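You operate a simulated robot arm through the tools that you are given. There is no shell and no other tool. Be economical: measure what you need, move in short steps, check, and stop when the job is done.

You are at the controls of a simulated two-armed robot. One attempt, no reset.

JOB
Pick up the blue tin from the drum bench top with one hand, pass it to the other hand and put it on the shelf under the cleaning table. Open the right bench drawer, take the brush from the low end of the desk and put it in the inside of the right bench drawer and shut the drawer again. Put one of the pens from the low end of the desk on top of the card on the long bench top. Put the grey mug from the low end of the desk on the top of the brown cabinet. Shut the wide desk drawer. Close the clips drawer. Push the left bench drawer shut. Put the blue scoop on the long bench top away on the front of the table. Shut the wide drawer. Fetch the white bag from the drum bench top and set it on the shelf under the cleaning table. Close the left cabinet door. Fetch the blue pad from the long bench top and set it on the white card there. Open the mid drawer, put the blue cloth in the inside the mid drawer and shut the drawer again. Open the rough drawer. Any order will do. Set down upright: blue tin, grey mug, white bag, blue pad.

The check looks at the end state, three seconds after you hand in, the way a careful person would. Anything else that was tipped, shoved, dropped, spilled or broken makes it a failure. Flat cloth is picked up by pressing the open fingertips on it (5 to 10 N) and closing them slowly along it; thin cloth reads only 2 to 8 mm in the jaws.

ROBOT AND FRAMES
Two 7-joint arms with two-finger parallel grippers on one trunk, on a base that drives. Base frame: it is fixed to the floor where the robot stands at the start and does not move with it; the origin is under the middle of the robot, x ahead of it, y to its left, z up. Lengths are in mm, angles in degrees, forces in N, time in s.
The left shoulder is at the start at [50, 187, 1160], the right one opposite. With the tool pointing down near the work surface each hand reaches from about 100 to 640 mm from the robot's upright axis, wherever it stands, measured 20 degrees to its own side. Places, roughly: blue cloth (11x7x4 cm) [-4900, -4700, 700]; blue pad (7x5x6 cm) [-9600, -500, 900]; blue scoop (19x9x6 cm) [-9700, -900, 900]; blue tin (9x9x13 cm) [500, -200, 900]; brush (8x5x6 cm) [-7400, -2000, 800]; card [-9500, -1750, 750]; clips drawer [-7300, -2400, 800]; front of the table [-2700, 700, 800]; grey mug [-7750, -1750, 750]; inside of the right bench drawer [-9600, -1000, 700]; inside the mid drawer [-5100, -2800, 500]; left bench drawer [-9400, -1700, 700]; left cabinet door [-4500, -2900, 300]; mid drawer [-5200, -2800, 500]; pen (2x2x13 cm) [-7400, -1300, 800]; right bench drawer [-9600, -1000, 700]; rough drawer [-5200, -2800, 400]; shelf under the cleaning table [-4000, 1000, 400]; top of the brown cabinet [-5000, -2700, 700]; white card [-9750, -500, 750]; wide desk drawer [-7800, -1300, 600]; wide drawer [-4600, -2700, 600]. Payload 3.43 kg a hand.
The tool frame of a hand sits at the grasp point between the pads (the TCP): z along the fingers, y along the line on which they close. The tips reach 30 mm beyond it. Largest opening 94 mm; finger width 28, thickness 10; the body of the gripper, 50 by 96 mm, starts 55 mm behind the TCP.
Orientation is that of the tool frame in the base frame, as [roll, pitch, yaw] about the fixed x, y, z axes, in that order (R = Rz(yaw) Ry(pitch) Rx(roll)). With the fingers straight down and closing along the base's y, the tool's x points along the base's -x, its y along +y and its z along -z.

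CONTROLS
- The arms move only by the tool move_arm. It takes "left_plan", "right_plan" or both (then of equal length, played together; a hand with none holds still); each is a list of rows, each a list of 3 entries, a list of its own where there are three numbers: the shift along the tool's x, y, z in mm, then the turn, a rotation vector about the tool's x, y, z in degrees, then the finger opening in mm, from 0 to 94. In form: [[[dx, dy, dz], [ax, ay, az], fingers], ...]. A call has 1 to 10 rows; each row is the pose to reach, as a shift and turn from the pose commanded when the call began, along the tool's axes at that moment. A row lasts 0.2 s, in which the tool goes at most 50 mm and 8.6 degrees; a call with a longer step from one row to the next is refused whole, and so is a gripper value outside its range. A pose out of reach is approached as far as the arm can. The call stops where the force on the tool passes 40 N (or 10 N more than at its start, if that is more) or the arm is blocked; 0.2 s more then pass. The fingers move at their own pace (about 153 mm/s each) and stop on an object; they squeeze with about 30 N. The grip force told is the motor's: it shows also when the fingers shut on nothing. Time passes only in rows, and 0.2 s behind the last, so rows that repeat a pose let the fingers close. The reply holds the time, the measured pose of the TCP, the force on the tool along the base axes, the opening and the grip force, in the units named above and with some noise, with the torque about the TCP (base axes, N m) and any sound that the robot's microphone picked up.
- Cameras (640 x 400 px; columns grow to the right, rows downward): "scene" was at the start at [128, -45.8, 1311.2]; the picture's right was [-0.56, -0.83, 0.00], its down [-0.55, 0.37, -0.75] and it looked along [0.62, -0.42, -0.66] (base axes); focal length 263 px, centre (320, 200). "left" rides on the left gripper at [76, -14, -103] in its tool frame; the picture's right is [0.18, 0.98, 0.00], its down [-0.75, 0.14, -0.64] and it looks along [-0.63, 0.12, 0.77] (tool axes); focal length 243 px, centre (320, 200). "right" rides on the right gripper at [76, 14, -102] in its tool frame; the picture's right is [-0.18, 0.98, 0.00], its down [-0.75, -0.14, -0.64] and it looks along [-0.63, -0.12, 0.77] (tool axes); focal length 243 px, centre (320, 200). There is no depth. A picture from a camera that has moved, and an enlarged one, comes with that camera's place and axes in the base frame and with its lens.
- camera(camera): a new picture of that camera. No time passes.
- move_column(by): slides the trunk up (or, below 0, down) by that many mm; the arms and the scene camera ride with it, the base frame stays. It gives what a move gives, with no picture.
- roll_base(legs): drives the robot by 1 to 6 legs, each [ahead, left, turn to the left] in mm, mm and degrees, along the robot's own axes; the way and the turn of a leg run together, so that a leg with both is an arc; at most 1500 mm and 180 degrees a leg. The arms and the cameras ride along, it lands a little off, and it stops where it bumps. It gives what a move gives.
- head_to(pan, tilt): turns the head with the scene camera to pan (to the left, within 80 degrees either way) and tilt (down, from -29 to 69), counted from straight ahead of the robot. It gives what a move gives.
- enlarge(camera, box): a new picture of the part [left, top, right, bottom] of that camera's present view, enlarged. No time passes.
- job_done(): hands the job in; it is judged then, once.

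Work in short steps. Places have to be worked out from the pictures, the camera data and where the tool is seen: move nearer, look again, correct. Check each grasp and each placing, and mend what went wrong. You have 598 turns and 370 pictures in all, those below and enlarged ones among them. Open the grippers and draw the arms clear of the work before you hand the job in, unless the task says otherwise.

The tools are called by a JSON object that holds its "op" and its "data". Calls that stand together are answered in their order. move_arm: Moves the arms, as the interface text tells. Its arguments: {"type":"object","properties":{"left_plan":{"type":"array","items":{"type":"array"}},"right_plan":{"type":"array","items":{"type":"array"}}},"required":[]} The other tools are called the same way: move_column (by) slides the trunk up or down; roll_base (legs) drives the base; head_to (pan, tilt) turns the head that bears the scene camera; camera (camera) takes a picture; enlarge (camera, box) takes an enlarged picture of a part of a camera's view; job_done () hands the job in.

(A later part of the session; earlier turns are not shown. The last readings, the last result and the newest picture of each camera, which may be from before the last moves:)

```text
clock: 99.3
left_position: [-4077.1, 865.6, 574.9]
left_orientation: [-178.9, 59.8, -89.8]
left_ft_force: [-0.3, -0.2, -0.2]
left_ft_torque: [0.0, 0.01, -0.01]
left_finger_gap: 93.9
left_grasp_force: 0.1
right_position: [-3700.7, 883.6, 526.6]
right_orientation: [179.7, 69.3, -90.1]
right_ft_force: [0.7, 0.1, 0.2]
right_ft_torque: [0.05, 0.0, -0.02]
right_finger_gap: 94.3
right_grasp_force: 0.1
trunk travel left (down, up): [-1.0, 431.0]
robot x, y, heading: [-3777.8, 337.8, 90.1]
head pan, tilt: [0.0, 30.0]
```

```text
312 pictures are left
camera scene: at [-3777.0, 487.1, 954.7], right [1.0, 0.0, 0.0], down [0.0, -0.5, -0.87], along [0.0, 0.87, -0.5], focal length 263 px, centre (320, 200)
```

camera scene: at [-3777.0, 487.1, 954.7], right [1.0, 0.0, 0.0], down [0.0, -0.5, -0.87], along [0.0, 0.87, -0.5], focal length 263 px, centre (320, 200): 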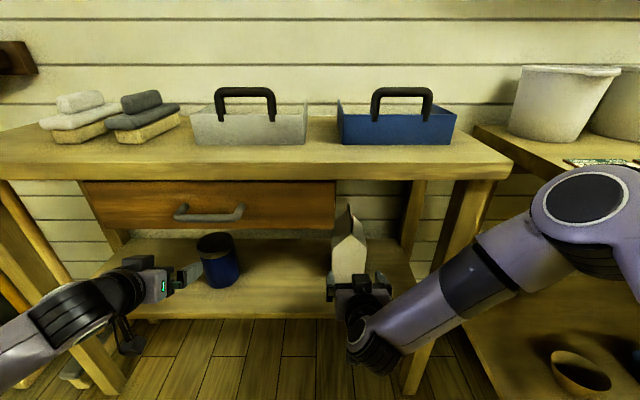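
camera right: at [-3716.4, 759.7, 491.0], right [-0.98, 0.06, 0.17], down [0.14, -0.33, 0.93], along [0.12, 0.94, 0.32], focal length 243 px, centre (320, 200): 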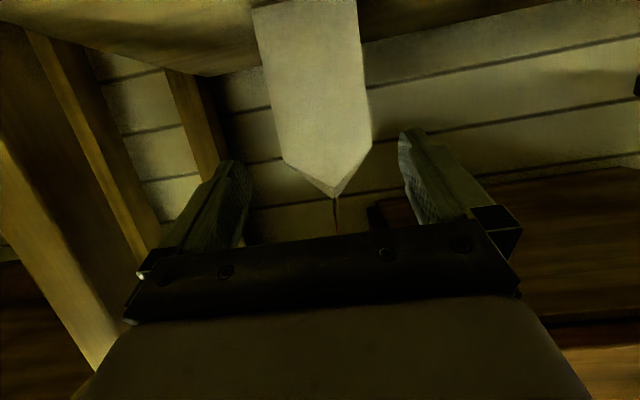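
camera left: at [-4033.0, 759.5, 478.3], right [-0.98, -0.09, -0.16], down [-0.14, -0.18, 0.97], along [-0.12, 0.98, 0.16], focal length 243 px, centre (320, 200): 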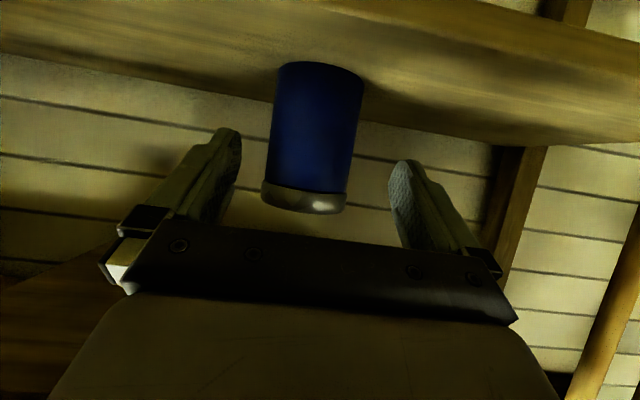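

Both stand upright on the shelf. I back away, raise the trunk and turn round to look at the rest of the hall.

{"op": "roll_base", "data": {"legs": [[-600, 0, 0], [0, 0, 90]]}}

{"op": "move_column", "data": {"by": 374}}

{"op": "head_to", "data": {"pan": 0, "tilt": 10}}

{"op": "camera", "data": {"camera": "scene"}}

{"op": "head_to", "data": {"pan": 70, "tilt": 10}}

{"op": "camera", "data": {"camera": "scene"}}

```text
clock: 106.5
left_position: [-4314.5, -548.6, 574.2]
left_orientation: [-178.8, 59.9, -1.7]
left_ft_force: [-0.7, 0.1, -0.2]
left_ft_torque: [-0.03, 0.02, 0.02]
left_finger_gap: 93.9
left_grasp_force: 0.1
right_position: [-4321.0, -172.0, 526.6]
right_orientation: [179.6, 69.3, -1.8]
right_ft_force: [0.1, -0.6, -0.3]
right_ft_torque: [-0.01, 0.02, 0.01]
right_finger_gap: 93.9
right_grasp_force: 0.0
trunk travel left (down, up): [-1.0, 431.0]
robot x, y, heading: [-3778.1, -263.3, 178.1]
head pan, tilt: [0.0, 30.0]
```

```text
clock: 110.1
left_position: [-4314.8, -548.2, 948.7]
left_orientation: [-178.9, 59.8, -1.7]
left_ft_force: [-0.2, 0.5, 0.7]
left_ft_torque: [0.01, 0.01, 0.03]
left_finger_gap: 93.8
left_grasp_force: 0.0
right_position: [-4322.0, -172.6, 899.5]
right_orientation: [179.7, 69.3, -1.9]
right_ft_force: [-0.1, 0.7, -0.3]
right_ft_torque: [0.04, 0.0, 0.01]
right_finger_gap: 93.8
right_grasp_force: 0.0
trunk travel left (down, up): [-375.0, 57.0]
robot x, y, heading: [-3777.5, -265.0, 178.4]
head pan, tilt: [0.0, 30.0]
```

```text
clock: 110.9
left_position: [-4315.8, -548.6, 950.0]
left_orientation: [-178.8, 59.9, -1.8]
left_ft_force: [-0.6, -0.7, 0.2]
left_ft_torque: [0.0, 0.03, 0.0]
left_finger_gap: 94.3
left_grasp_force: 0.1
right_position: [-4323.9, -171.9, 900.1]
right_orientation: [179.7, 69.3, -1.8]
right_ft_force: [-0.5, -0.1, -0.1]
right_ft_torque: [0.01, -0.02, 0.02]
right_finger_gap: 94.2
right_grasp_force: 0.0
trunk travel left (down, up): [-375.0, 57.0]
robot x, y, heading: [-3777.3, -263.5, 178.1]
head pan, tilt: [0.0, 10.0]
```

```text
311 pictures are left
camera scene: at [-3930.2, -258.6, 1361.0], right [0.03, 1.0, 0.0], down [0.17, -0.01, -0.98], along [-0.98, 0.03, -0.17], focal length 263 px, centre (320, 200)
```

scene: 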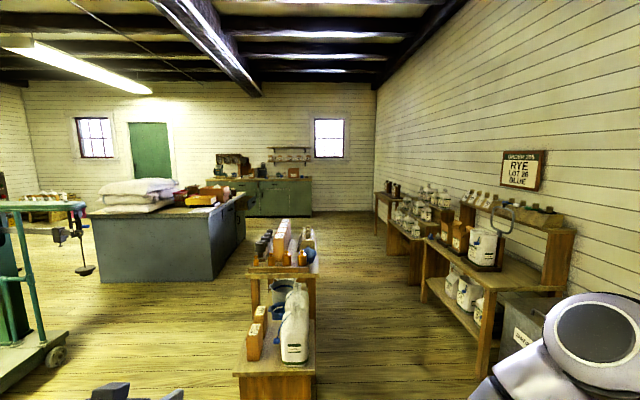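

```text
clock: 112.3
left_position: [-4315.2, -548.6, 948.3]
left_orientation: [-178.8, 59.8, -1.7]
left_ft_force: [0.0, 0.0, 0.7]
left_ft_torque: [0.01, 0.02, -0.04]
left_finger_gap: 94.0
left_grasp_force: 0.1
right_position: [-4321.7, -172.1, 900.0]
right_orientation: [179.6, 69.3, -1.9]
right_ft_force: [-0.6, -0.2, -0.3]
right_ft_torque: [0.02, -0.03, 0.02]
right_finger_gap: 93.8
right_grasp_force: 0.2
trunk travel left (down, up): [-375.0, 57.0]
robot x, y, heading: [-3780.3, -262.8, 177.9]
head pan, tilt: [70.0, 10.0]
```

```text
310 pictures are left
camera scene: at [-3871.9, -347.9, 1361.1], right [-0.93, 0.37, 0.0], down [0.06, 0.16, -0.98], along [-0.37, -0.91, -0.17], focal length 263 px, centre (320, 200)
```

scene: 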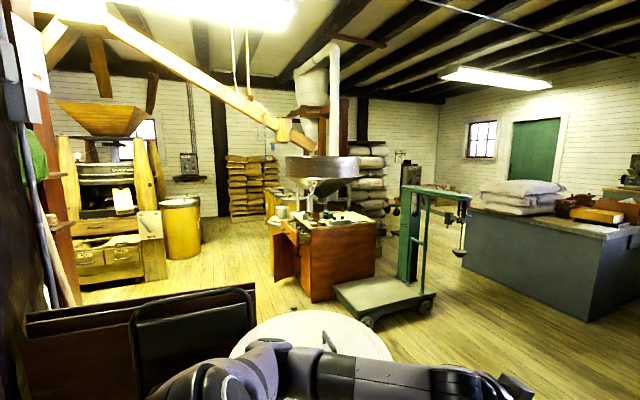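

The brown cabinet is near [-4700..-5200, -2500..-2900], with a scale in front of it and a white barrel nearer to me. I zoom in on it.

{"op": "enlarge", "data": {"camera": "scene", "box": [220, 150, 480, 350]}}

```text
2.00 times, centred on (350, 250) of scene
camera zoom: at [-3871.9, -347.9, 1361.1], right [-0.93, 0.37, 0.0], down [0.06, 0.16, -0.98], along [-0.37, -0.91, -0.17], focal length 525 px, centre (260, 100)
```

zoom: 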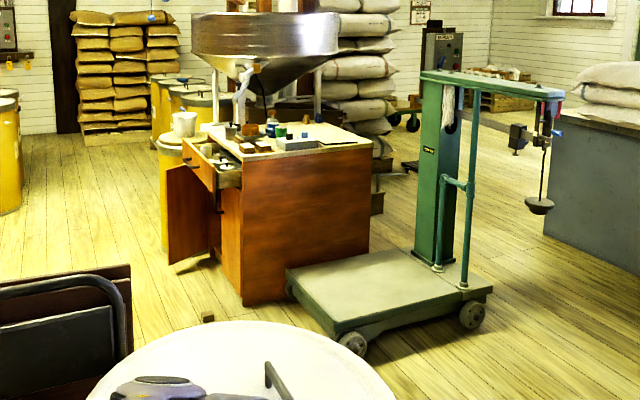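

I fold both arms into a compact fingers-down pose near the body before driving through the clutter.

{"op": "move_arm", "data": {"left_plan": [[[0, 0, -25], [0, 6, 0], 94], [[-1, 0, -50], [0, 12, 0], 94], [[-1, 0, -75], [0, 18, 0], 94], [[-2, 0, -100], [0, 24, 0], 94], [[-2, 0, -125], [0, 30, 0], 94], [[-3, 0, -150], [0, 36, 0], 94], [[-3, 0, -175], [0, 42, 0], 94], [[-4, 0, -200], [0, 48, 0], 94], [[-4, 0, -225], [0, 54, 0], 94], [[-5, 0, -251], [0, 60, 0], 94]], "right_plan": [[[-9, -16, -27], [0, 7, 0], 94], [[-18, -32, -54], [0, 14, 0], 94], [[-28, -48, -82], [0, 21, 0], 94], [[-37, -64, -109], [0, 28, 0], 94], [[-46, -80, -136], [0, 35, 0], 94], [[-55, -96, -163], [0, 42, 0], 94], [[-65, -112, -190], [0, 49, 0], 94], [[-74, -128, -218], [0, 56, 0], 94], [[-83, -144, -245], [0, 63, 0], 94], [[-93, -160, -272], [0, 69.3, 0], 94]]}}

{"op": "head_to", "data": {"pan": 70, "tilt": 30}}

{"op": "camera", "data": {"camera": "scene"}}

```text
clock: 114.5
left_position: [-4099.8, -559.4, 1080.8]
left_orientation: [-179.4, -0.1, -2.8]
left_ft_force: [-0.1, 0.8, 0.6]
left_ft_torque: [-0.01, -0.01, -0.01]
left_finger_gap: 94.1
left_grasp_force: 0.1
right_position: [-4095.5, -17.5, 1083.8]
right_orientation: [179.8, -0.2, -1.5]
right_ft_force: [-0.6, 0.0, 1.0]
right_ft_torque: [0.01, 0.01, 0.03]
right_finger_gap: 94.2
right_grasp_force: 0.0
trunk travel left (down, up): [-375.0, 57.0]
robot x, y, heading: [-3783.4, -265.6, 177.7]
head pan, tilt: [70.0, 10.0]
```

```text
clock: 115.3
left_position: [-4099.2, -559.7, 1079.2]
left_orientation: [-179.4, 0.0, -2.8]
left_ft_force: [0.1, 0.3, -0.9]
left_ft_torque: [0.01, 0.01, -0.03]
left_finger_gap: 94.0
left_grasp_force: 0.0
right_position: [-4095.8, -17.8, 1082.8]
right_orientation: [179.9, 0.0, -1.7]
right_ft_force: [0.3, 0.2, 0.6]
right_ft_torque: [0.03, -0.03, -0.03]
right_finger_gap: 94.1
right_grasp_force: 0.1
trunk travel left (down, up): [-375.0, 57.0]
robot x, y, heading: [-3776.4, -262.5, 178.4]
head pan, tilt: [70.0, 30.0]
```

```text
308 pictures are left
camera scene: at [-3870.9, -345.6, 1328.8], right [-0.93, 0.37, 0.0], down [0.19, 0.46, -0.87], along [-0.32, -0.8, -0.5], focal length 263 px, centre (320, 200)
```

scene: 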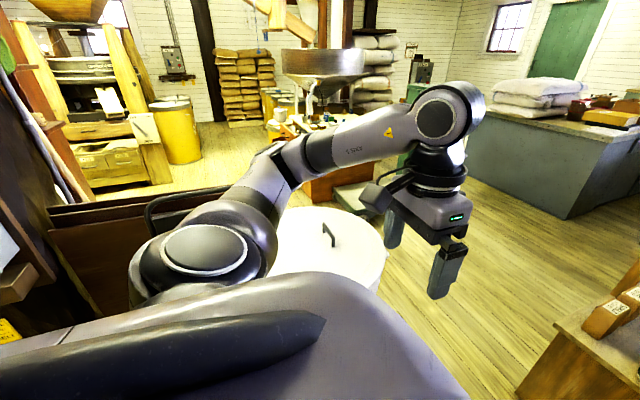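

The direct way past the barrel is tight, while the far end is reached by an open lane. I do the far bench and desk first: shift right around the step unit and drive down the hall.

{"op": "roll_base", "data": {"legs": [[0, -480, 2], [1500, 0, 0], [1300, 0, 0]]}}

{"op": "head_to", "data": {"pan": 20, "tilt": 15}}

{"op": "camera", "data": {"camera": "scene"}}

```text
clock: 131.3
left_position: [-6873.1, -94.2, 1079.9]
left_orientation: [-179.3, -0.1, -0.6]
left_ft_force: [0.5, 0.7, 1.0]
left_ft_torque: [-0.03, 0.03, 0.02]
left_finger_gap: 94.2
left_grasp_force: 0.1
right_position: [-6889.5, 446.7, 1082.8]
right_orientation: [179.8, -0.1, 0.6]
right_ft_force: [-0.3, -0.2, 0.2]
right_ft_torque: [-0.04, -0.03, 0.01]
right_finger_gap: 93.9
right_grasp_force: 0.0
trunk travel left (down, up): [-375.0, 57.0]
robot x, y, heading: [-6562.9, 212.3, -179.9]
head pan, tilt: [70.0, 30.0]
```

```text
clock: 132.5
left_position: [-6872.8, -95.2, 1079.3]
left_orientation: [-179.4, -0.2, -0.6]
left_ft_force: [-0.5, -0.3, 0.3]
left_ft_torque: [0.02, -0.02, -0.03]
left_finger_gap: 93.8
left_grasp_force: 0.1
right_position: [-6889.8, 447.0, 1084.2]
right_orientation: [179.9, -0.1, 0.6]
right_ft_force: [0.0, 0.0, -0.4]
right_ft_torque: [-0.02, 0.03, -0.03]
right_finger_gap: 94.0
right_grasp_force: 0.1
trunk travel left (down, up): [-375.0, 57.0]
robot x, y, heading: [-6560.6, 209.3, -179.9]
head pan, tilt: [20.0, 15.0]
```

```text
307 pictures are left
camera scene: at [-6709.2, 180.9, 1352.9], right [-0.35, 0.94, 0.0], down [0.24, 0.09, -0.97], along [-0.91, -0.34, -0.26], focal length 263 px, centre (320, 200)
```

scene: 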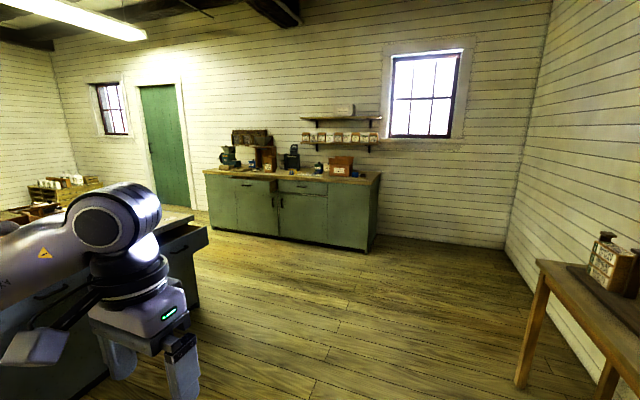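

The long bench is at the far wall, its left drawer slightly open; the wide desk drawer sticks out on my left. I zoom in on the bench.

{"op": "enlarge", "data": {"camera": "scene", "box": [190, 90, 400, 260]}}

{"op": "head_to", "data": {"pan": 55, "tilt": 25}}

{"op": "camera", "data": {"camera": "scene"}}

```text
2.35 times, centred on (295, 175) of scene
camera zoom: at [-6709.2, 180.9, 1352.9], right [-0.35, 0.94, 0.0], down [0.24, 0.09, -0.97], along [-0.91, -0.34, -0.26], focal length 618 px, centre (379, 259)
```

zoom: 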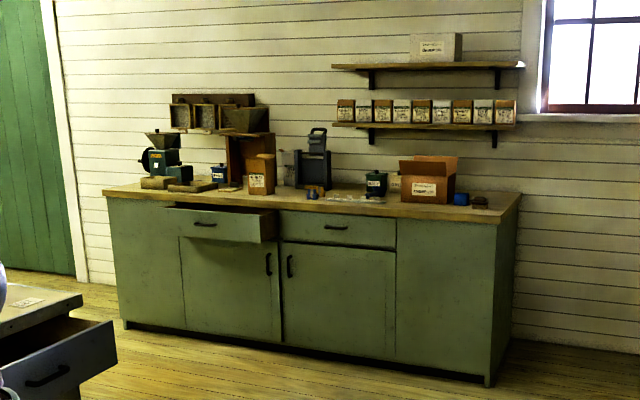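

```text
clock: 133.5
left_position: [-6873.6, -94.6, 1079.8]
left_orientation: [-179.4, 0.0, -0.6]
left_ft_force: [0.5, 0.0, 0.3]
left_ft_torque: [0.02, 0.01, 0.0]
left_finger_gap: 93.9
left_grasp_force: 0.0
right_position: [-6889.3, 447.3, 1083.0]
right_orientation: [179.9, 0.1, 0.7]
right_ft_force: [0.6, -0.4, 0.2]
right_ft_torque: [-0.04, -0.01, -0.03]
right_finger_gap: 94.3
right_grasp_force: 0.0
trunk travel left (down, up): [-375.0, 57.0]
robot x, y, heading: [-6562.2, 213.6, -179.5]
head pan, tilt: [55.0, 25.0]
```

```text
305 pictures are left
camera scene: at [-6674.2, 137.7, 1336.7], right [-0.82, 0.57, 0.0], down [0.24, 0.35, -0.91], along [-0.52, -0.74, -0.42], focal length 263 px, centre (320, 200)
```

scene: 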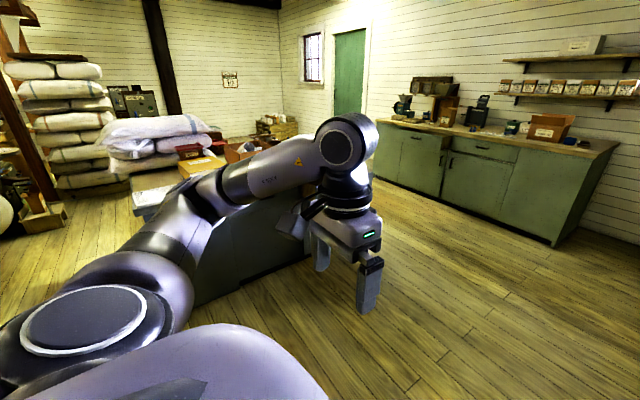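

The bench front is at x≈-9440 (y -270 to -2510), its top at about z 860, and the closed right drawer's handle is near [-9440, -1050, 706]. I drive round to stand in front of it.

{"op": "roll_base", "data": {"legs": [[1100, 0, 0], [950, 0, 0], [0, 1250, 0]]}}

{"op": "head_to", "data": {"pan": 0, "tilt": 25}}

{"op": "camera", "data": {"camera": "scene"}}

```text
clock: 149.6
left_position: [-8920.5, -1340.4, 1078.9]
left_orientation: [-179.5, -0.1, -1.0]
left_ft_force: [-0.3, 0.1, -0.3]
left_ft_torque: [0.0, -0.03, 0.0]
left_finger_gap: 94.0
left_grasp_force: 0.2
right_position: [-8931.0, -797.7, 1082.8]
right_orientation: [180.0, 0.0, 0.1]
right_ft_force: [-0.2, -0.1, -0.3]
right_ft_torque: [-0.04, 0.03, 0.0]
right_finger_gap: 94.3
right_grasp_force: 0.1
trunk travel left (down, up): [-375.0, 57.0]
robot x, y, heading: [-8606.8, -1035.4, 180.1]
head pan, tilt: [55.0, 25.0]
```

```text
clock: 150.8
left_position: [-8919.5, -1339.0, 1079.0]
left_orientation: [-179.5, -0.1, -1.0]
left_ft_force: [0.1, -0.3, -0.9]
left_ft_torque: [-0.05, -0.01, 0.01]
left_finger_gap: 94.1
left_grasp_force: 0.0
right_position: [-8931.0, -797.4, 1083.3]
right_orientation: [179.9, -0.1, 0.2]
right_ft_force: [0.5, -0.1, -0.6]
right_ft_torque: [0.02, -0.03, 0.0]
right_finger_gap: 94.0
right_grasp_force: 0.0
trunk travel left (down, up): [-375.0, 57.0]
robot x, y, heading: [-8608.4, -1035.1, 179.8]
head pan, tilt: [0.0, 25.0]
```

```text
304 pictures are left
camera scene: at [-8757.2, -1033.7, 1336.7], right [0.0, 1.0, 0.0], down [0.42, 0.0, -0.91], along [-0.91, 0.0, -0.42], focal length 263 px, centre (320, 200)
```

scene: 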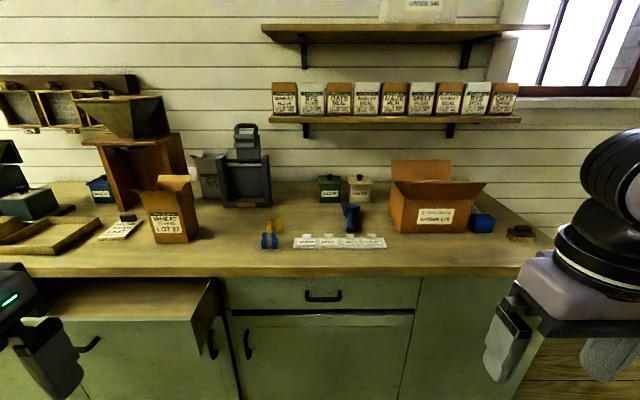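

The right drawer's handle is a horizontal bar near [-9425, -1024, 677]. I turn the right hand to point forward to grip it.

{"op": "move_arm", "data": {"right_plan": [[[-18, 18, 12], [0, -8, 0], 94], [[-36, 36, 24], [0, -16, 0], 94], [[-54, 54, 36], [0, -24, 0], 94], [[-72, 72, 48], [0, -32, 0], 94], [[-90, 90, 60], [0, -40, 0], 94], [[-108, 108, 72], [0, -48, 0], 94], [[-126, 126, 84], [0, -56, 0], 94], [[-144, 144, 96], [0, -64, 0], 94], [[-162, 162, 108], [0, -72, 0], 94], [[-180, 180, 120], [0, -80, 0], 94]]}}

{"op": "move_arm", "data": {"right_plan": [[[0, 0, 0], [0, 0, 8.5], 94], [[0, 0, 0], [0, 0, 17], 94], [[0, 0, 0], [0, 0, 25.5], 94], [[0, 0, 0], [0, 0, 34], 94], [[0, 0, 0], [0, 0, 42.5], 94], [[0, 0, 0], [0, 0, 51], 94], [[0, 0, 0], [0, 0, 59.5], 94], [[0, 0, 0], [0, 0, 68], 94], [[0, 0, 0], [0, 0, 76.5], 94], [[0, 0, 0], [0, 0, 85], 94]]}}

{"op": "camera", "data": {"camera": "right"}}

```text
clock: 153.0
left_position: [-8919.0, -1340.1, 1079.7]
left_orientation: [-179.4, -0.1, -0.9]
left_ft_force: [-0.2, -0.3, 0.8]
left_ft_torque: [0.02, -0.01, -0.02]
left_finger_gap: 94.2
left_grasp_force: 0.0
right_position: [-9111.4, -979.8, 963.0]
right_orientation: [179.5, 80.2, -0.3]
right_ft_force: [-0.2, 0.3, 0.4]
right_ft_torque: [0.0, 0.01, 0.01]
right_finger_gap: 94.0
right_grasp_force: 0.0
trunk travel left (down, up): [-375.0, 57.0]
robot x, y, heading: [-8604.8, -1037.8, 179.9]
head pan, tilt: [0.0, 25.0]
```

```text
clock: 155.2
left_position: [-8918.9, -1340.1, 1079.0]
left_orientation: [-179.4, -0.1, -1.0]
left_ft_force: [0.1, 0.0, 1.0]
left_ft_torque: [-0.03, 0.01, -0.02]
left_finger_gap: 93.9
left_grasp_force: 0.0
right_position: [-9109.8, -979.7, 963.4]
right_orientation: [100.1, 4.7, -89.1]
right_ft_force: [0.4, 0.6, 0.4]
right_ft_torque: [-0.04, -0.02, 0.0]
right_finger_gap: 94.0
right_grasp_force: 0.1
trunk travel left (down, up): [-375.0, 57.0]
robot x, y, heading: [-8605.9, -1034.6, 179.9]
head pan, tilt: [0.0, 25.0]
```

```text
303 pictures are left
camera right: at [-9012.2, -1056.1, 988.4], right [-0.17, 0.1, 0.98], down [0.64, 0.76, 0.03], along [-0.74, 0.64, -0.2], focal length 243 px, centre (320, 200)
```

right: 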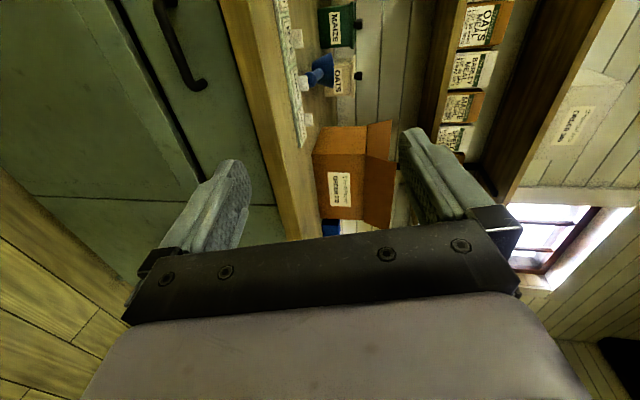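

The hand now points forward with the fingers closing vertically. I lower the trunk to handle height and look.

{"op": "move_column", "data": {"by": -230}}

{"op": "roll_base", "data": {"legs": [[150, 0, 0]]}}

{"op": "camera", "data": {"camera": "scene"}}

{"op": "camera", "data": {"camera": "right"}}

```text
clock: 157.6
left_position: [-8919.3, -1340.0, 848.5]
left_orientation: [-179.4, -0.1, -1.0]
left_ft_force: [0.2, 0.1, -0.3]
left_ft_torque: [-0.01, -0.01, -0.01]
left_finger_gap: 94.0
left_grasp_force: 0.1
right_position: [-9110.6, -978.0, 733.5]
right_orientation: [100.2, 4.8, -89.0]
right_ft_force: [-0.2, 1.1, 0.2]
right_ft_torque: [0.01, 0.02, 0.02]
right_finger_gap: 93.8
right_grasp_force: 0.0
trunk travel left (down, up): [-145.0, 287.0]
robot x, y, heading: [-8607.1, -1032.5, 179.9]
head pan, tilt: [0.0, 25.0]
```

```text
clock: 159.0
left_position: [-9070.0, -1339.7, 849.5]
left_orientation: [-179.4, -0.2, -1.0]
left_ft_force: [-0.2, -0.3, 0.1]
left_ft_torque: [-0.04, -0.04, 0.0]
left_finger_gap: 94.2
left_grasp_force: 0.0
right_position: [-9260.6, -978.2, 733.1]
right_orientation: [100.2, 4.9, -89.0]
right_ft_force: [0.0, -0.9, 0.0]
right_ft_torque: [-0.02, 0.03, -0.01]
right_finger_gap: 94.0
right_grasp_force: 0.1
trunk travel left (down, up): [-145.0, 287.0]
robot x, y, heading: [-8757.4, -1032.8, 179.7]
head pan, tilt: [0.0, 25.0]
```

```text
302 pictures are left
camera scene: at [-8907.3, -1033.1, 1106.7], right [0.0, 1.0, 0.0], down [0.42, 0.0, -0.91], along [-0.91, 0.0, -0.42], focal length 263 px, centre (320, 200)
```

scene: 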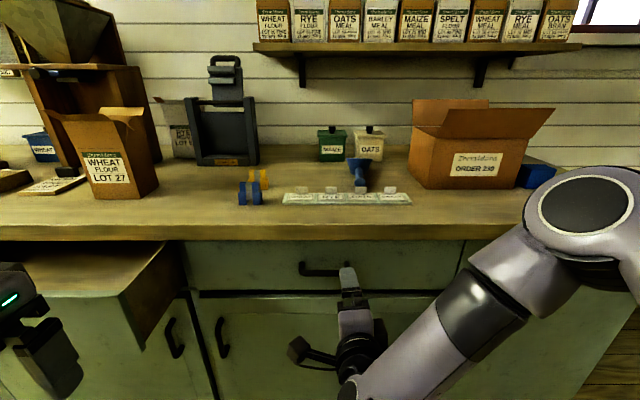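

```text
301 pictures are left
camera right: at [-9162.2, -1055.6, 758.2], right [-0.17, 0.1, 0.98], down [0.64, 0.76, 0.04], along [-0.75, 0.64, -0.2], focal length 243 px, centre (320, 200)
```

right: 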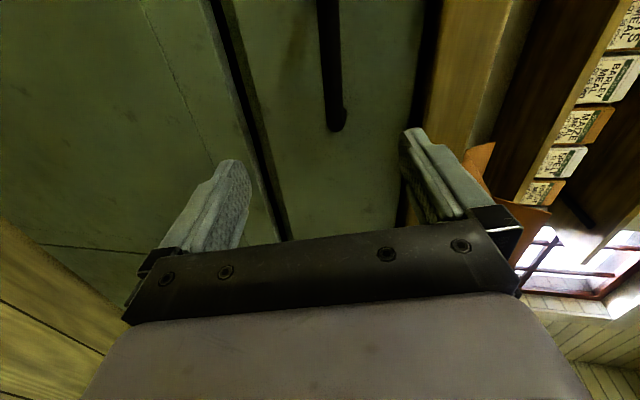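

Triangulation puts the handle at about [-9388, -1020, 715]. I align and go half way, then check.

{"op": "move_arm", "data": {"right_plan": [[[20, 4, 25], [0, 0, 0], 94], [[41, 8, 45], [0, 0, 0], 94], [[41, 8, 70], [0, 0, 0], 60]]}}

{"op": "camera", "data": {"camera": "right"}}

{"op": "enlarge", "data": {"camera": "scene", "box": [240, 220, 440, 345]}}

```text
clock: 159.8
left_position: [-9070.7, -1338.1, 849.8]
left_orientation: [-179.4, -0.1, -1.0]
left_ft_force: [-0.1, -0.6, 0.6]
left_ft_torque: [0.01, -0.03, -0.01]
left_finger_gap: 94.2
left_grasp_force: 0.0
right_position: [-9330.7, -1020.0, 724.2]
right_orientation: [100.1, 4.9, -89.0]
right_ft_force: [-0.8, 0.0, -0.6]
right_ft_torque: [0.0, 0.03, 0.03]
right_finger_gap: 59.9
right_grasp_force: 0.1
trunk travel left (down, up): [-145.0, 287.0]
robot x, y, heading: [-8753.5, -1034.5, 179.6]
head pan, tilt: [0.0, 25.0]
```

```text
300 pictures are left
camera right: at [-9232.0, -1097.8, 750.3], right [-0.17, 0.1, 0.98], down [0.64, 0.76, 0.04], along [-0.75, 0.64, -0.2], focal length 243 px, centre (320, 200)
```

right: 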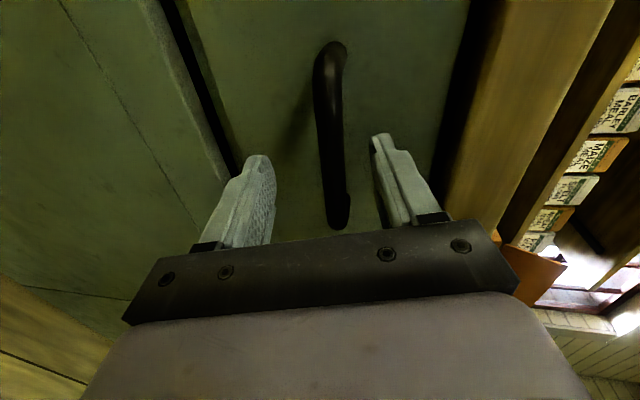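

```text
3.20 times, centred on (340, 282) of scene
camera zoom: at [-8907.3, -1033.1, 1106.7], right [0.0, 1.0, 0.0], down [0.42, 0.0, -0.91], along [-0.91, 0.0, -0.42], focal length 840 px, centre (256, -64)
```

zoom: 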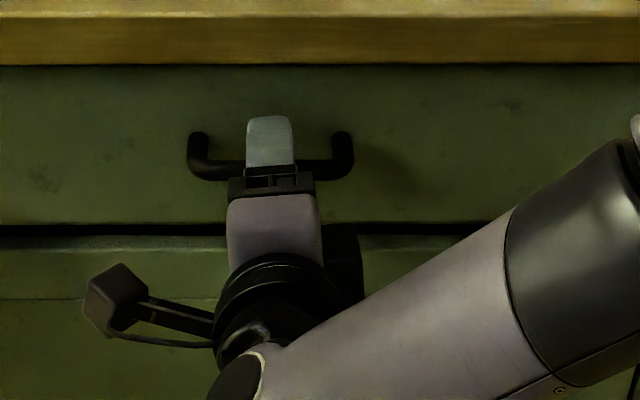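

The bar is centred between the fingers. I advance 38 mm and close on it.

{"op": "move_arm", "data": {"right_plan": [[[0, 0, 15], [0, 0, 0], 60], [[0, 0, 30], [0, 0, 0], 60], [[0, 0, 38], [0, 0, 0], 60], [[0, 0, 38], [0, 0, 0], 5], [[0, 0, 38], [0, 0, 0], 5], [[0, 0, 38], [0, 0, 0], 5]]}}

{"op": "camera", "data": {"camera": "right"}}

```text
clock: 160.3
left_position: [-9069.2, -1338.0, 849.8]
left_orientation: [-179.4, 0.0, -1.0]
left_ft_force: [0.8, -1.2, 0.6]
left_ft_torque: [-0.01, 0.0, -0.01]
left_finger_gap: 94.0
left_grasp_force: 0.1
right_position: [-9342.2, -1019.7, 722.2]
right_orientation: [100.1, 4.8, -89.2]
right_ft_force: [16.4, 4.8, 5.9]
right_ft_torque: [-0.11, 0.78, -0.31]
right_finger_gap: 61.4
right_grasp_force: 1.2
trunk travel left (down, up): [-145.0, 287.0]
robot x, y, heading: [-8755.3, -1033.2, 179.7]
head pan, tilt: [0.0, 25.0]
stopped in row 2 (right hand): the force on the tool passed its limit (the readings are from after the stop); the commanded pose is now the measured one
```

```text
298 pictures are left
camera right: at [-9244.2, -1097.8, 746.9], right [-0.17, 0.1, 0.98], down [0.65, 0.76, 0.03], along [-0.74, 0.64, -0.2], focal length 243 px, centre (320, 200)
```

right: 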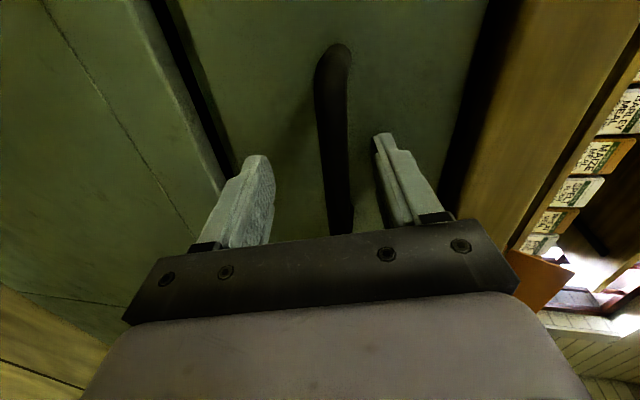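

The tips touched the drawer face with the bar between them, so I back off 4 mm and close.

{"op": "move_arm", "data": {"right_plan": [[[0, 0, -4], [0, 0, 0], 60], [[0, 0, -4], [0, 0, 0], 5], [[0, 0, -4], [0, 0, 0], 5], [[0, 0, -4], [0, 0, 0], 5]]}}

```text
clock: 161.3
left_position: [-9067.3, -1338.7, 851.3]
left_orientation: [-179.4, 0.0, -1.1]
left_ft_force: [0.0, 0.1, -0.5]
left_ft_torque: [-0.02, 0.03, 0.02]
left_finger_gap: 94.0
left_grasp_force: 0.1
right_position: [-9341.3, -1022.6, 729.8]
right_orientation: [99.1, 4.5, -89.2]
right_ft_force: [-0.9, -6.1, 37.2]
right_ft_torque: [-1.21, 0.03, -0.85]
right_finger_gap: 19.0
right_grasp_force: 45.1
trunk travel left (down, up): [-145.0, 287.0]
robot x, y, heading: [-8757.1, -1032.8, 179.7]
head pan, tilt: [0.0, 25.0]
```

The closed grip is pushing the hand up by about 8 mm, so I follow it upward to relieve the load.

{"op": "move_arm", "data": {"right_plan": [[[0, 5, -1], [0, 0, 0], 5], [[0, 10, -2], [0, 0, 0], 5], [[0, 10, -2], [0, 0, 0], 5]]}}

```text
clock: 162.1
left_position: [-9069.0, -1338.3, 849.0]
left_orientation: [-179.4, 0.0, -1.0]
left_ft_force: [-1.0, -0.5, 0.1]
left_ft_torque: [-0.01, 0.04, 0.04]
left_finger_gap: 94.1
left_grasp_force: 0.1
right_position: [-9338.8, -1020.9, 730.3]
right_orientation: [100.3, 4.8, -88.9]
right_ft_force: [0.0, -4.1, 11.4]
right_ft_torque: [-1.09, 0.1, 0.01]
right_finger_gap: 19.4
right_grasp_force: 45.0
trunk travel left (down, up): [-145.0, 287.0]
robot x, y, heading: [-8755.9, -1034.8, 179.8]
head pan, tilt: [0.0, 25.0]
```

Gripped (19 mm bar). I pull the drawer open by rolling back 250 mm.

{"op": "roll_base", "data": {"legs": [[-250, 0, 0]]}}

{"op": "camera", "data": {"camera": "scene"}}

```text
clock: 163.9
left_position: [-8821.7, -1340.1, 849.9]
left_orientation: [-179.4, -0.1, -1.2]
left_ft_force: [0.3, 0.1, 0.1]
left_ft_torque: [-0.02, 0.0, 0.02]
left_finger_gap: 94.2
left_grasp_force: 0.1
right_position: [-9091.6, -1021.9, 731.3]
right_orientation: [100.1, 4.8, -89.2]
right_ft_force: [-1.1, -2.7, 2.1]
right_ft_torque: [-1.14, 0.05, 0.08]
right_finger_gap: 19.0
right_grasp_force: 44.8
trunk travel left (down, up): [-145.0, 287.0]
robot x, y, heading: [-8506.3, -1036.6, 179.8]
head pan, tilt: [0.0, 25.0]
```

```text
297 pictures are left
camera scene: at [-8659.4, -1034.0, 1106.6], right [0.01, 1.0, 0.0], down [0.42, 0.0, -0.91], along [-0.91, 0.01, -0.42], focal length 263 px, centre (320, 200)
```

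scene: 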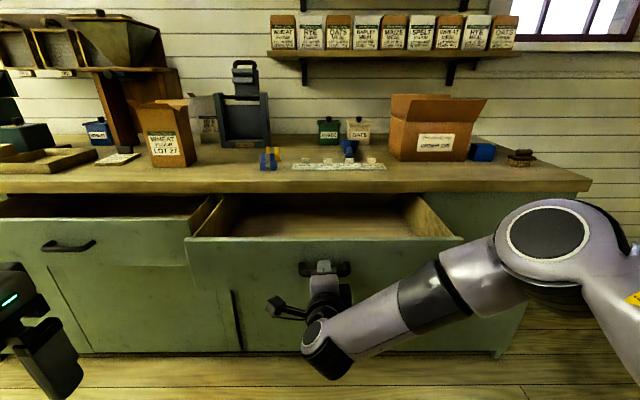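

The right drawer is open. I release the handle and withdraw.

{"op": "move_arm", "data": {"right_plan": [[[0, 0, 0], [0, 0, 0], 60], [[0, 0, 0], [0, 0, 0], 60], [[0, 0, -30], [0, 0, 0], 60], [[0, 0, -60], [0, 0, 0], 60], [[0, 0, -90], [0, 0, 0], 60]]}}

{"op": "camera", "data": {"camera": "scene"}}

```text
clock: 165.1
left_position: [-8822.7, -1340.3, 850.5]
left_orientation: [-179.4, -0.1, -1.2]
left_ft_force: [-0.4, -0.4, -0.2]
left_ft_torque: [0.02, -0.03, 0.02]
left_finger_gap: 94.4
left_grasp_force: 0.0
right_position: [-9004.9, -1020.4, 748.3]
right_orientation: [100.2, 4.9, -89.2]
right_ft_force: [-0.1, 0.7, 0.8]
right_ft_torque: [-0.02, 0.02, 0.02]
right_finger_gap: 60.0
right_grasp_force: 0.0
trunk travel left (down, up): [-145.0, 287.0]
robot x, y, heading: [-8509.7, -1033.8, 179.7]
head pan, tilt: [0.0, 25.0]
```

```text
296 pictures are left
camera scene: at [-8659.5, -1034.0, 1106.7], right [0.01, 1.0, 0.0], down [0.42, 0.0, -0.91], along [-0.91, 0.01, -0.42], focal length 263 px, centre (320, 200)
```

scene: 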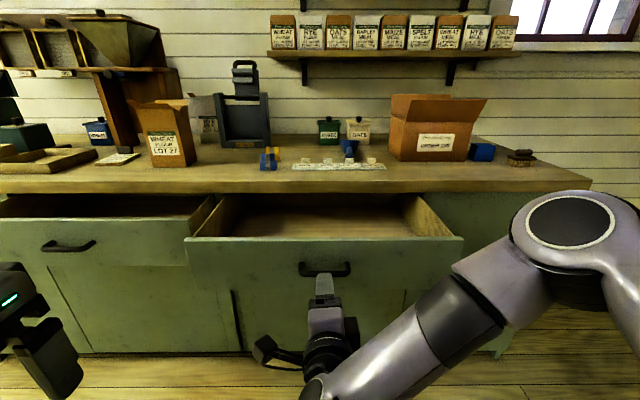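

Now the left drawer: I close the right fist and shift 650 mm to the left in front of it.

{"op": "move_arm", "data": {"right_plan": [[[0, 3, 0], [0, 0, 0], 30], [[0, 6, 0], [0, 0, 0], 0], [[0, 7, 0], [0, 0, 0], 0]]}}

{"op": "roll_base", "data": {"legs": [[0, 650, 0]]}}

{"op": "camera", "data": {"camera": "scene"}}

{"op": "camera", "data": {"camera": "right"}}

```text
clock: 165.9
left_position: [-8822.9, -1339.6, 849.9]
left_orientation: [-179.4, -0.1, -1.2]
left_ft_force: [0.2, -0.1, -0.3]
left_ft_torque: [0.0, 0.0, 0.01]
left_finger_gap: 94.1
left_grasp_force: 0.0
right_position: [-9005.1, -1022.7, 754.5]
right_orientation: [100.2, 4.7, -89.2]
right_ft_force: [0.0, 0.0, -0.9]
right_ft_torque: [-0.02, 0.01, -0.01]
right_finger_gap: 0.0
right_grasp_force: 30.5
trunk travel left (down, up): [-145.0, 287.0]
robot x, y, heading: [-8508.3, -1035.2, 179.5]
head pan, tilt: [0.0, 25.0]
```

```text
clock: 169.5
left_position: [-8823.9, -1989.9, 849.7]
left_orientation: [-179.5, -0.1, -1.0]
left_ft_force: [0.3, -0.5, 0.2]
left_ft_torque: [0.01, -0.04, -0.02]
left_finger_gap: 94.0
left_grasp_force: 0.0
right_position: [-9008.2, -1672.9, 754.0]
right_orientation: [100.1, 4.7, -89.0]
right_ft_force: [0.0, -0.3, -0.6]
right_ft_torque: [-0.01, -0.01, 0.0]
right_finger_gap: 0.0
right_grasp_force: 30.0
trunk travel left (down, up): [-145.0, 287.0]
robot x, y, heading: [-8510.0, -1686.7, 179.7]
head pan, tilt: [0.0, 25.0]
```

```text
295 pictures are left
camera scene: at [-8662.7, -1683.9, 1106.7], right [0.0, 1.0, 0.0], down [0.42, 0.0, -0.91], along [-0.91, 0.0, -0.42], focal length 263 px, centre (320, 200)
```

scene: 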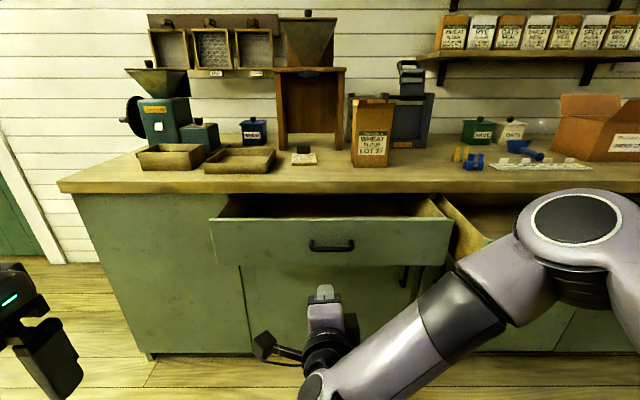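

```text
294 pictures are left
camera right: at [-8909.7, -1750.9, 779.3], right [-0.18, 0.1, 0.98], down [0.64, 0.76, 0.04], along [-0.74, 0.64, -0.2], focal length 243 px, centre (320, 200)
```

right: 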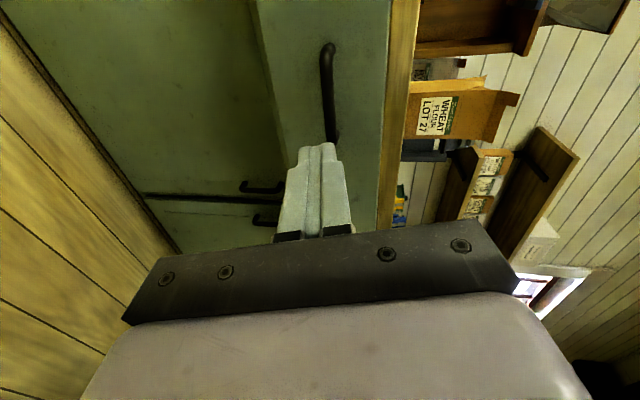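

The fist is lined up just above the left drawer's handle. I roll ahead to push it in.

{"op": "roll_base", "data": {"legs": [[322, 0, 0]]}}

{"op": "camera", "data": {"camera": "scene"}}

```text
clock: 171.7
left_position: [-9146.2, -1989.3, 848.9]
left_orientation: [-179.5, 0.0, -1.0]
left_ft_force: [0.2, 0.4, -0.5]
left_ft_torque: [-0.02, -0.01, 0.0]
left_finger_gap: 94.1
left_grasp_force: 0.0
right_position: [-9329.2, -1672.8, 753.2]
right_orientation: [100.2, 4.8, -89.1]
right_ft_force: [0.3, 0.3, -0.9]
right_ft_torque: [0.0, -0.01, 0.0]
right_finger_gap: 0.0
right_grasp_force: 30.0
trunk travel left (down, up): [-145.0, 287.0]
robot x, y, heading: [-8832.1, -1684.2, 179.7]
head pan, tilt: [0.0, 25.0]
```

```text
293 pictures are left
camera scene: at [-8984.0, -1682.8, 1106.7], right [0.0, 1.0, 0.0], down [0.42, 0.0, -0.91], along [-0.91, 0.0, -0.42], focal length 263 px, centre (320, 200)
```

scene: 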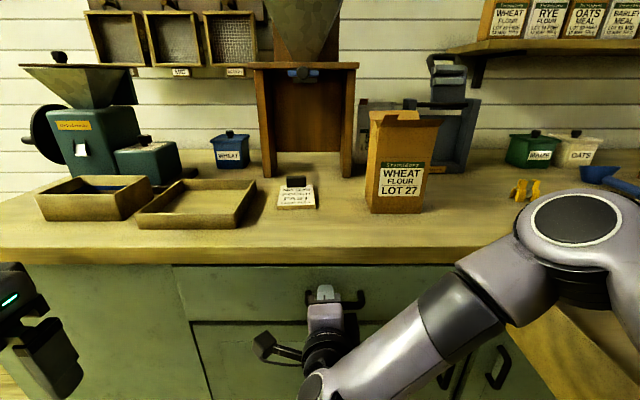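

It looks nearly shut. I push on with the arm until it resists.

{"op": "move_arm", "data": {"right_plan": [[[0, 0, 7], [0, 0, 0], 0], [[0, 0, 14], [0, 0, 0], 0], [[0, 0, 21], [0, 0, 0], 0], [[0, 0, 28], [0, 0, 0], 0]]}}

{"op": "enlarge", "data": {"camera": "scene", "box": [140, 230, 460, 400]}}

```text
clock: 172.6
left_position: [-9144.9, -1988.2, 850.6]
left_orientation: [-179.3, 0.2, -1.0]
left_ft_force: [-0.2, -0.4, -0.2]
left_ft_torque: [0.04, 0.02, 0.01]
left_finger_gap: 94.1
left_grasp_force: 0.1
right_position: [-9349.7, -1671.7, 752.4]
right_orientation: [100.2, 4.6, -89.0]
right_ft_force: [21.3, 6.5, 12.1]
right_ft_torque: [-0.04, 0.28, -0.41]
right_finger_gap: 0.0
right_grasp_force: 30.0
trunk travel left (down, up): [-145.0, 287.0]
robot x, y, heading: [-8830.5, -1681.9, 179.6]
head pan, tilt: [0.0, 25.0]
stopped in row 4 (right hand): the force on the tool passed its limit (the readings are from after the stop); the commanded pose is now the measured one
```

```text
2.00 times, centred on (300, 315) of scene
camera zoom: at [-8980.8, -1681.8, 1107.3], right [0.0, 1.0, 0.0], down [0.42, 0.0, -0.91], along [-0.91, 0.0, -0.42], focal length 525 px, centre (360, -30)
```

zoom: 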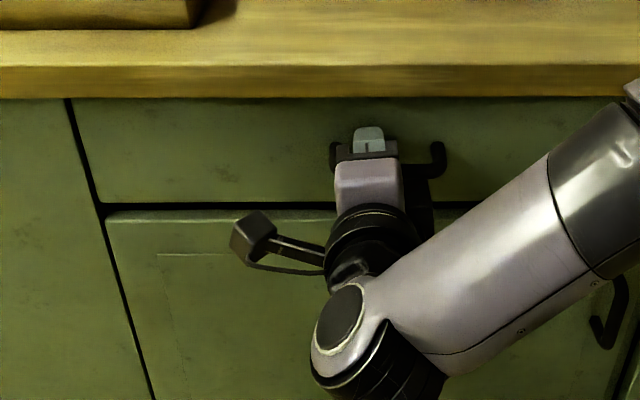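

The left drawer is shut. I back off, move to the right end of the bench for the pad, and turn the right hand back down.

{"op": "roll_base", "data": {"legs": [[-350, 0, 0], [0, -1290, 0]]}}

{"op": "move_arm", "data": {"right_plan": [[[0, 0, 0], [0, 0, -8.5], 40], [[0, 0, 0], [0, 0, -17], 94], [[0, 0, 0], [0, 0, -25.5], 94], [[0, 0, 0], [0, 0, -34], 94], [[0, 0, 0], [0, 0, -42.5], 94], [[0, 0, 0], [0, 0, -51], 94], [[0, 0, 0], [0, 0, -59.5], 94], [[0, 0, 0], [0, 0, -68], 94], [[0, 0, 0], [0, 0, -76.5], 94], [[0, 0, 0], [0, 0, -85], 94]]}}

{"op": "move_column", "data": {"by": 230}}

{"op": "move_arm", "data": {"right_plan": [[[0, -10, -10], [0, 8, 0], 94], [[0, -20, -20], [0, 16, 0], 94], [[0, -30, -30], [0, 24, 0], 94], [[0, -40, -40], [0, 32, 0], 94], [[0, -50, -50], [0, 40, 0], 94], [[0, -60, -60], [0, 48, 0], 94], [[0, -70, -70], [0, 56, 0], 94], [[0, -80, -80], [0, 64, 0], 94], [[0, -90, -90], [0, 72, 0], 94], [[0, -100, -100], [0, 80, 0], 94]]}}

{"op": "camera", "data": {"camera": "scene"}}

```text
clock: 181.0
left_position: [-8794.2, -696.1, 848.4]
left_orientation: [-179.4, 0.0, -0.8]
left_ft_force: [-0.4, -0.4, 0.4]
left_ft_torque: [-0.02, 0.0, -0.04]
left_finger_gap: 93.9
left_grasp_force: 0.1
right_position: [-9002.2, -380.9, 748.8]
right_orientation: [100.4, 4.8, -88.7]
right_ft_force: [-0.5, 0.7, -0.9]
right_ft_torque: [-0.04, 0.02, 0.02]
right_finger_gap: 0.0
right_grasp_force: 29.9
trunk travel left (down, up): [-145.0, 287.0]
robot x, y, heading: [-8483.5, -393.5, 180.1]
head pan, tilt: [0.0, 25.0]
```

```text
clock: 183.2
left_position: [-8795.1, -696.7, 849.5]
left_orientation: [-179.4, 0.0, -0.8]
left_ft_force: [0.3, 0.4, -0.4]
left_ft_torque: [-0.01, -0.01, -0.03]
left_finger_gap: 93.8
left_grasp_force: 0.1
right_position: [-8999.9, -381.2, 749.0]
right_orientation: [-180.0, 79.7, 0.6]
right_ft_force: [0.9, 1.0, -0.2]
right_ft_torque: [0.02, -0.02, 0.02]
right_finger_gap: 94.0
right_grasp_force: 0.0
trunk travel left (down, up): [-145.0, 287.0]
robot x, y, heading: [-8482.1, -388.1, 179.9]
head pan, tilt: [0.0, 25.0]
```

```text
clock: 185.6
left_position: [-8795.2, -695.2, 1078.6]
left_orientation: [-179.3, 0.0, -0.7]
left_ft_force: [-0.3, 0.0, 0.0]
left_ft_torque: [0.02, -0.03, 0.02]
left_finger_gap: 93.9
left_grasp_force: 0.0
right_position: [-9001.4, -382.2, 978.8]
right_orientation: [179.3, 79.7, -0.4]
right_ft_force: [0.3, 0.3, 0.0]
right_ft_torque: [0.05, -0.01, -0.03]
right_finger_gap: 93.9
right_grasp_force: 0.1
trunk travel left (down, up): [-375.0, 57.0]
robot x, y, heading: [-8485.2, -390.1, 180.1]
head pan, tilt: [0.0, 25.0]
```

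```text
clock: 187.8
left_position: [-8796.1, -696.8, 1079.1]
left_orientation: [-179.4, 0.1, -0.9]
left_ft_force: [0.2, -0.3, -0.3]
left_ft_torque: [-0.01, 0.0, 0.01]
left_finger_gap: 93.9
left_grasp_force: 0.1
right_position: [-8902.9, -279.2, 996.6]
right_orientation: [179.8, -0.5, 0.5]
right_ft_force: [-0.6, -0.2, 0.7]
right_ft_torque: [0.0, -0.02, -0.03]
right_finger_gap: 94.0
right_grasp_force: 0.0
trunk travel left (down, up): [-375.0, 57.0]
robot x, y, heading: [-8479.6, -393.3, 180.0]
head pan, tilt: [0.0, 25.0]
```

```text
291 pictures are left
camera scene: at [-8633.9, -389.2, 1336.7], right [0.0, 1.0, 0.0], down [0.42, 0.0, -0.91], along [-0.91, 0.0, -0.42], focal length 263 px, centre (320, 200)
```

scene: 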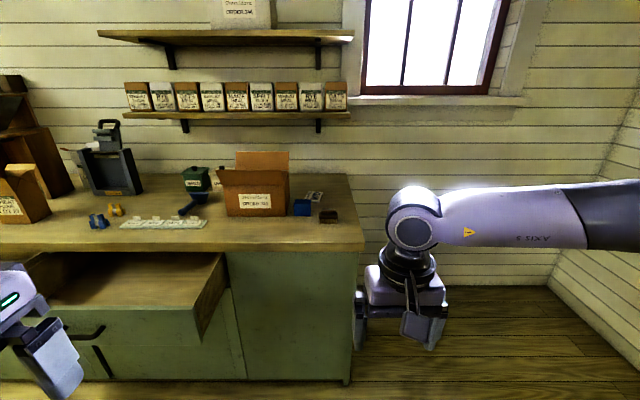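

The pad stands near [-9680, -468] beside the white card. I roll closer.

{"op": "roll_base", "data": {"legs": [[500, 0, 0]]}}

{"op": "head_to", "data": {"pan": 5, "tilt": 40}}

{"op": "camera", "data": {"camera": "scene"}}

{"op": "enlarge", "data": {"camera": "scene", "box": [220, 60, 420, 185]}}

```text
clock: 190.8
left_position: [-9296.7, -694.5, 1078.4]
left_orientation: [-179.4, -0.1, -1.0]
left_ft_force: [-0.5, 0.0, 0.1]
left_ft_torque: [0.0, -0.04, -0.02]
left_finger_gap: 94.4
left_grasp_force: 0.0
right_position: [-9405.3, -278.4, 995.5]
right_orientation: [179.8, -0.3, 0.3]
right_ft_force: [0.0, -0.8, -0.9]
right_ft_torque: [-0.04, 0.01, -0.02]
right_finger_gap: 94.0
right_grasp_force: 0.1
trunk travel left (down, up): [-375.0, 57.0]
robot x, y, heading: [-8987.6, -389.0, 180.0]
head pan, tilt: [0.0, 25.0]
```

```text
clock: 191.5
left_position: [-9297.7, -695.5, 1079.9]
left_orientation: [-179.4, -0.2, -1.0]
left_ft_force: [0.3, -0.2, 0.5]
left_ft_torque: [0.01, -0.04, 0.01]
left_finger_gap: 93.8
left_grasp_force: 0.0
right_position: [-9404.5, -278.4, 995.4]
right_orientation: [-180.0, -0.3, 0.3]
right_ft_force: [0.2, -0.5, 0.8]
right_ft_torque: [0.03, -0.01, 0.02]
right_finger_gap: 93.9
right_grasp_force: 0.1
trunk travel left (down, up): [-375.0, 57.0]
robot x, y, heading: [-8988.1, -390.8, 179.7]
head pan, tilt: [5.0, 40.0]
```

```text
290 pictures are left
camera scene: at [-9128.2, -395.9, 1313.4], right [-0.08, 1.0, 0.0], down [0.64, 0.05, -0.77], along [-0.76, -0.06, -0.64], focal length 263 px, centre (320, 200)
```

scene: 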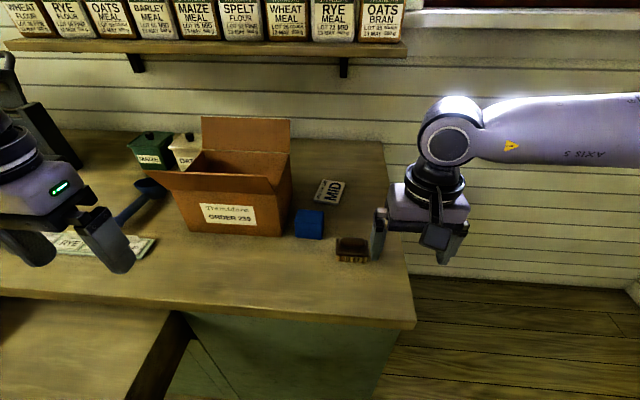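

```text
3.20 times, centred on (320, 122) of scene
camera zoom: at [-9128.2, -395.9, 1313.4], right [-0.08, 1.0, 0.0], down [0.64, 0.05, -0.77], along [-0.76, -0.06, -0.64], focal length 840 px, centre (320, 448)
```

zoom: 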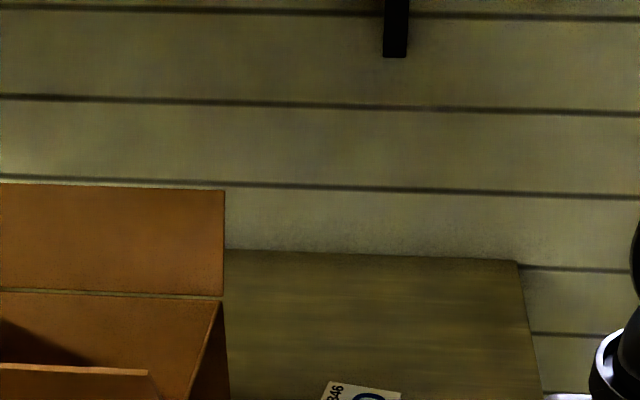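

{"op": "enlarge", "data": {"camera": "scene", "box": [270, 165, 398, 275]}}

```text
3.64 times, centred on (334, 220) of scene
camera zoom: at [-9128.2, -395.9, 1313.4], right [-0.08, 1.0, 0.0], down [0.64, 0.05, -0.77], along [-0.76, -0.06, -0.64], focal length 955 px, centre (269, 127)
```

zoom: 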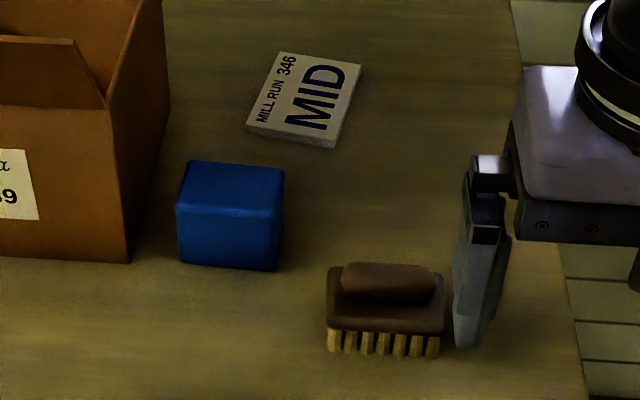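

The pad is 70 mm wide (y) by 50 deep at [-9596, -457], and the card's centre is about [-9767, -415]. That is far, so I roll 90 mm closer.

{"op": "roll_base", "data": {"legs": [[90, 0, 0]]}}

```text
clock: 192.7
left_position: [-9365.4, -694.2, 1079.8]
left_orientation: [-179.4, 0.0, -0.8]
left_ft_force: [0.4, 0.6, -0.4]
left_ft_torque: [0.01, 0.02, -0.01]
left_finger_gap: 93.9
left_grasp_force: 0.0
right_position: [-9474.3, -278.7, 996.6]
right_orientation: [179.9, -0.3, 0.2]
right_ft_force: [0.6, -0.6, 0.0]
right_ft_torque: [-0.03, 0.02, -0.03]
right_finger_gap: 94.1
right_grasp_force: 0.0
trunk travel left (down, up): [-375.0, 57.0]
robot x, y, heading: [-9054.0, -387.0, 180.1]
head pan, tilt: [5.0, 40.0]
stopped in leg 1: the robot was blocked; the commanded pose is now the measured one
```

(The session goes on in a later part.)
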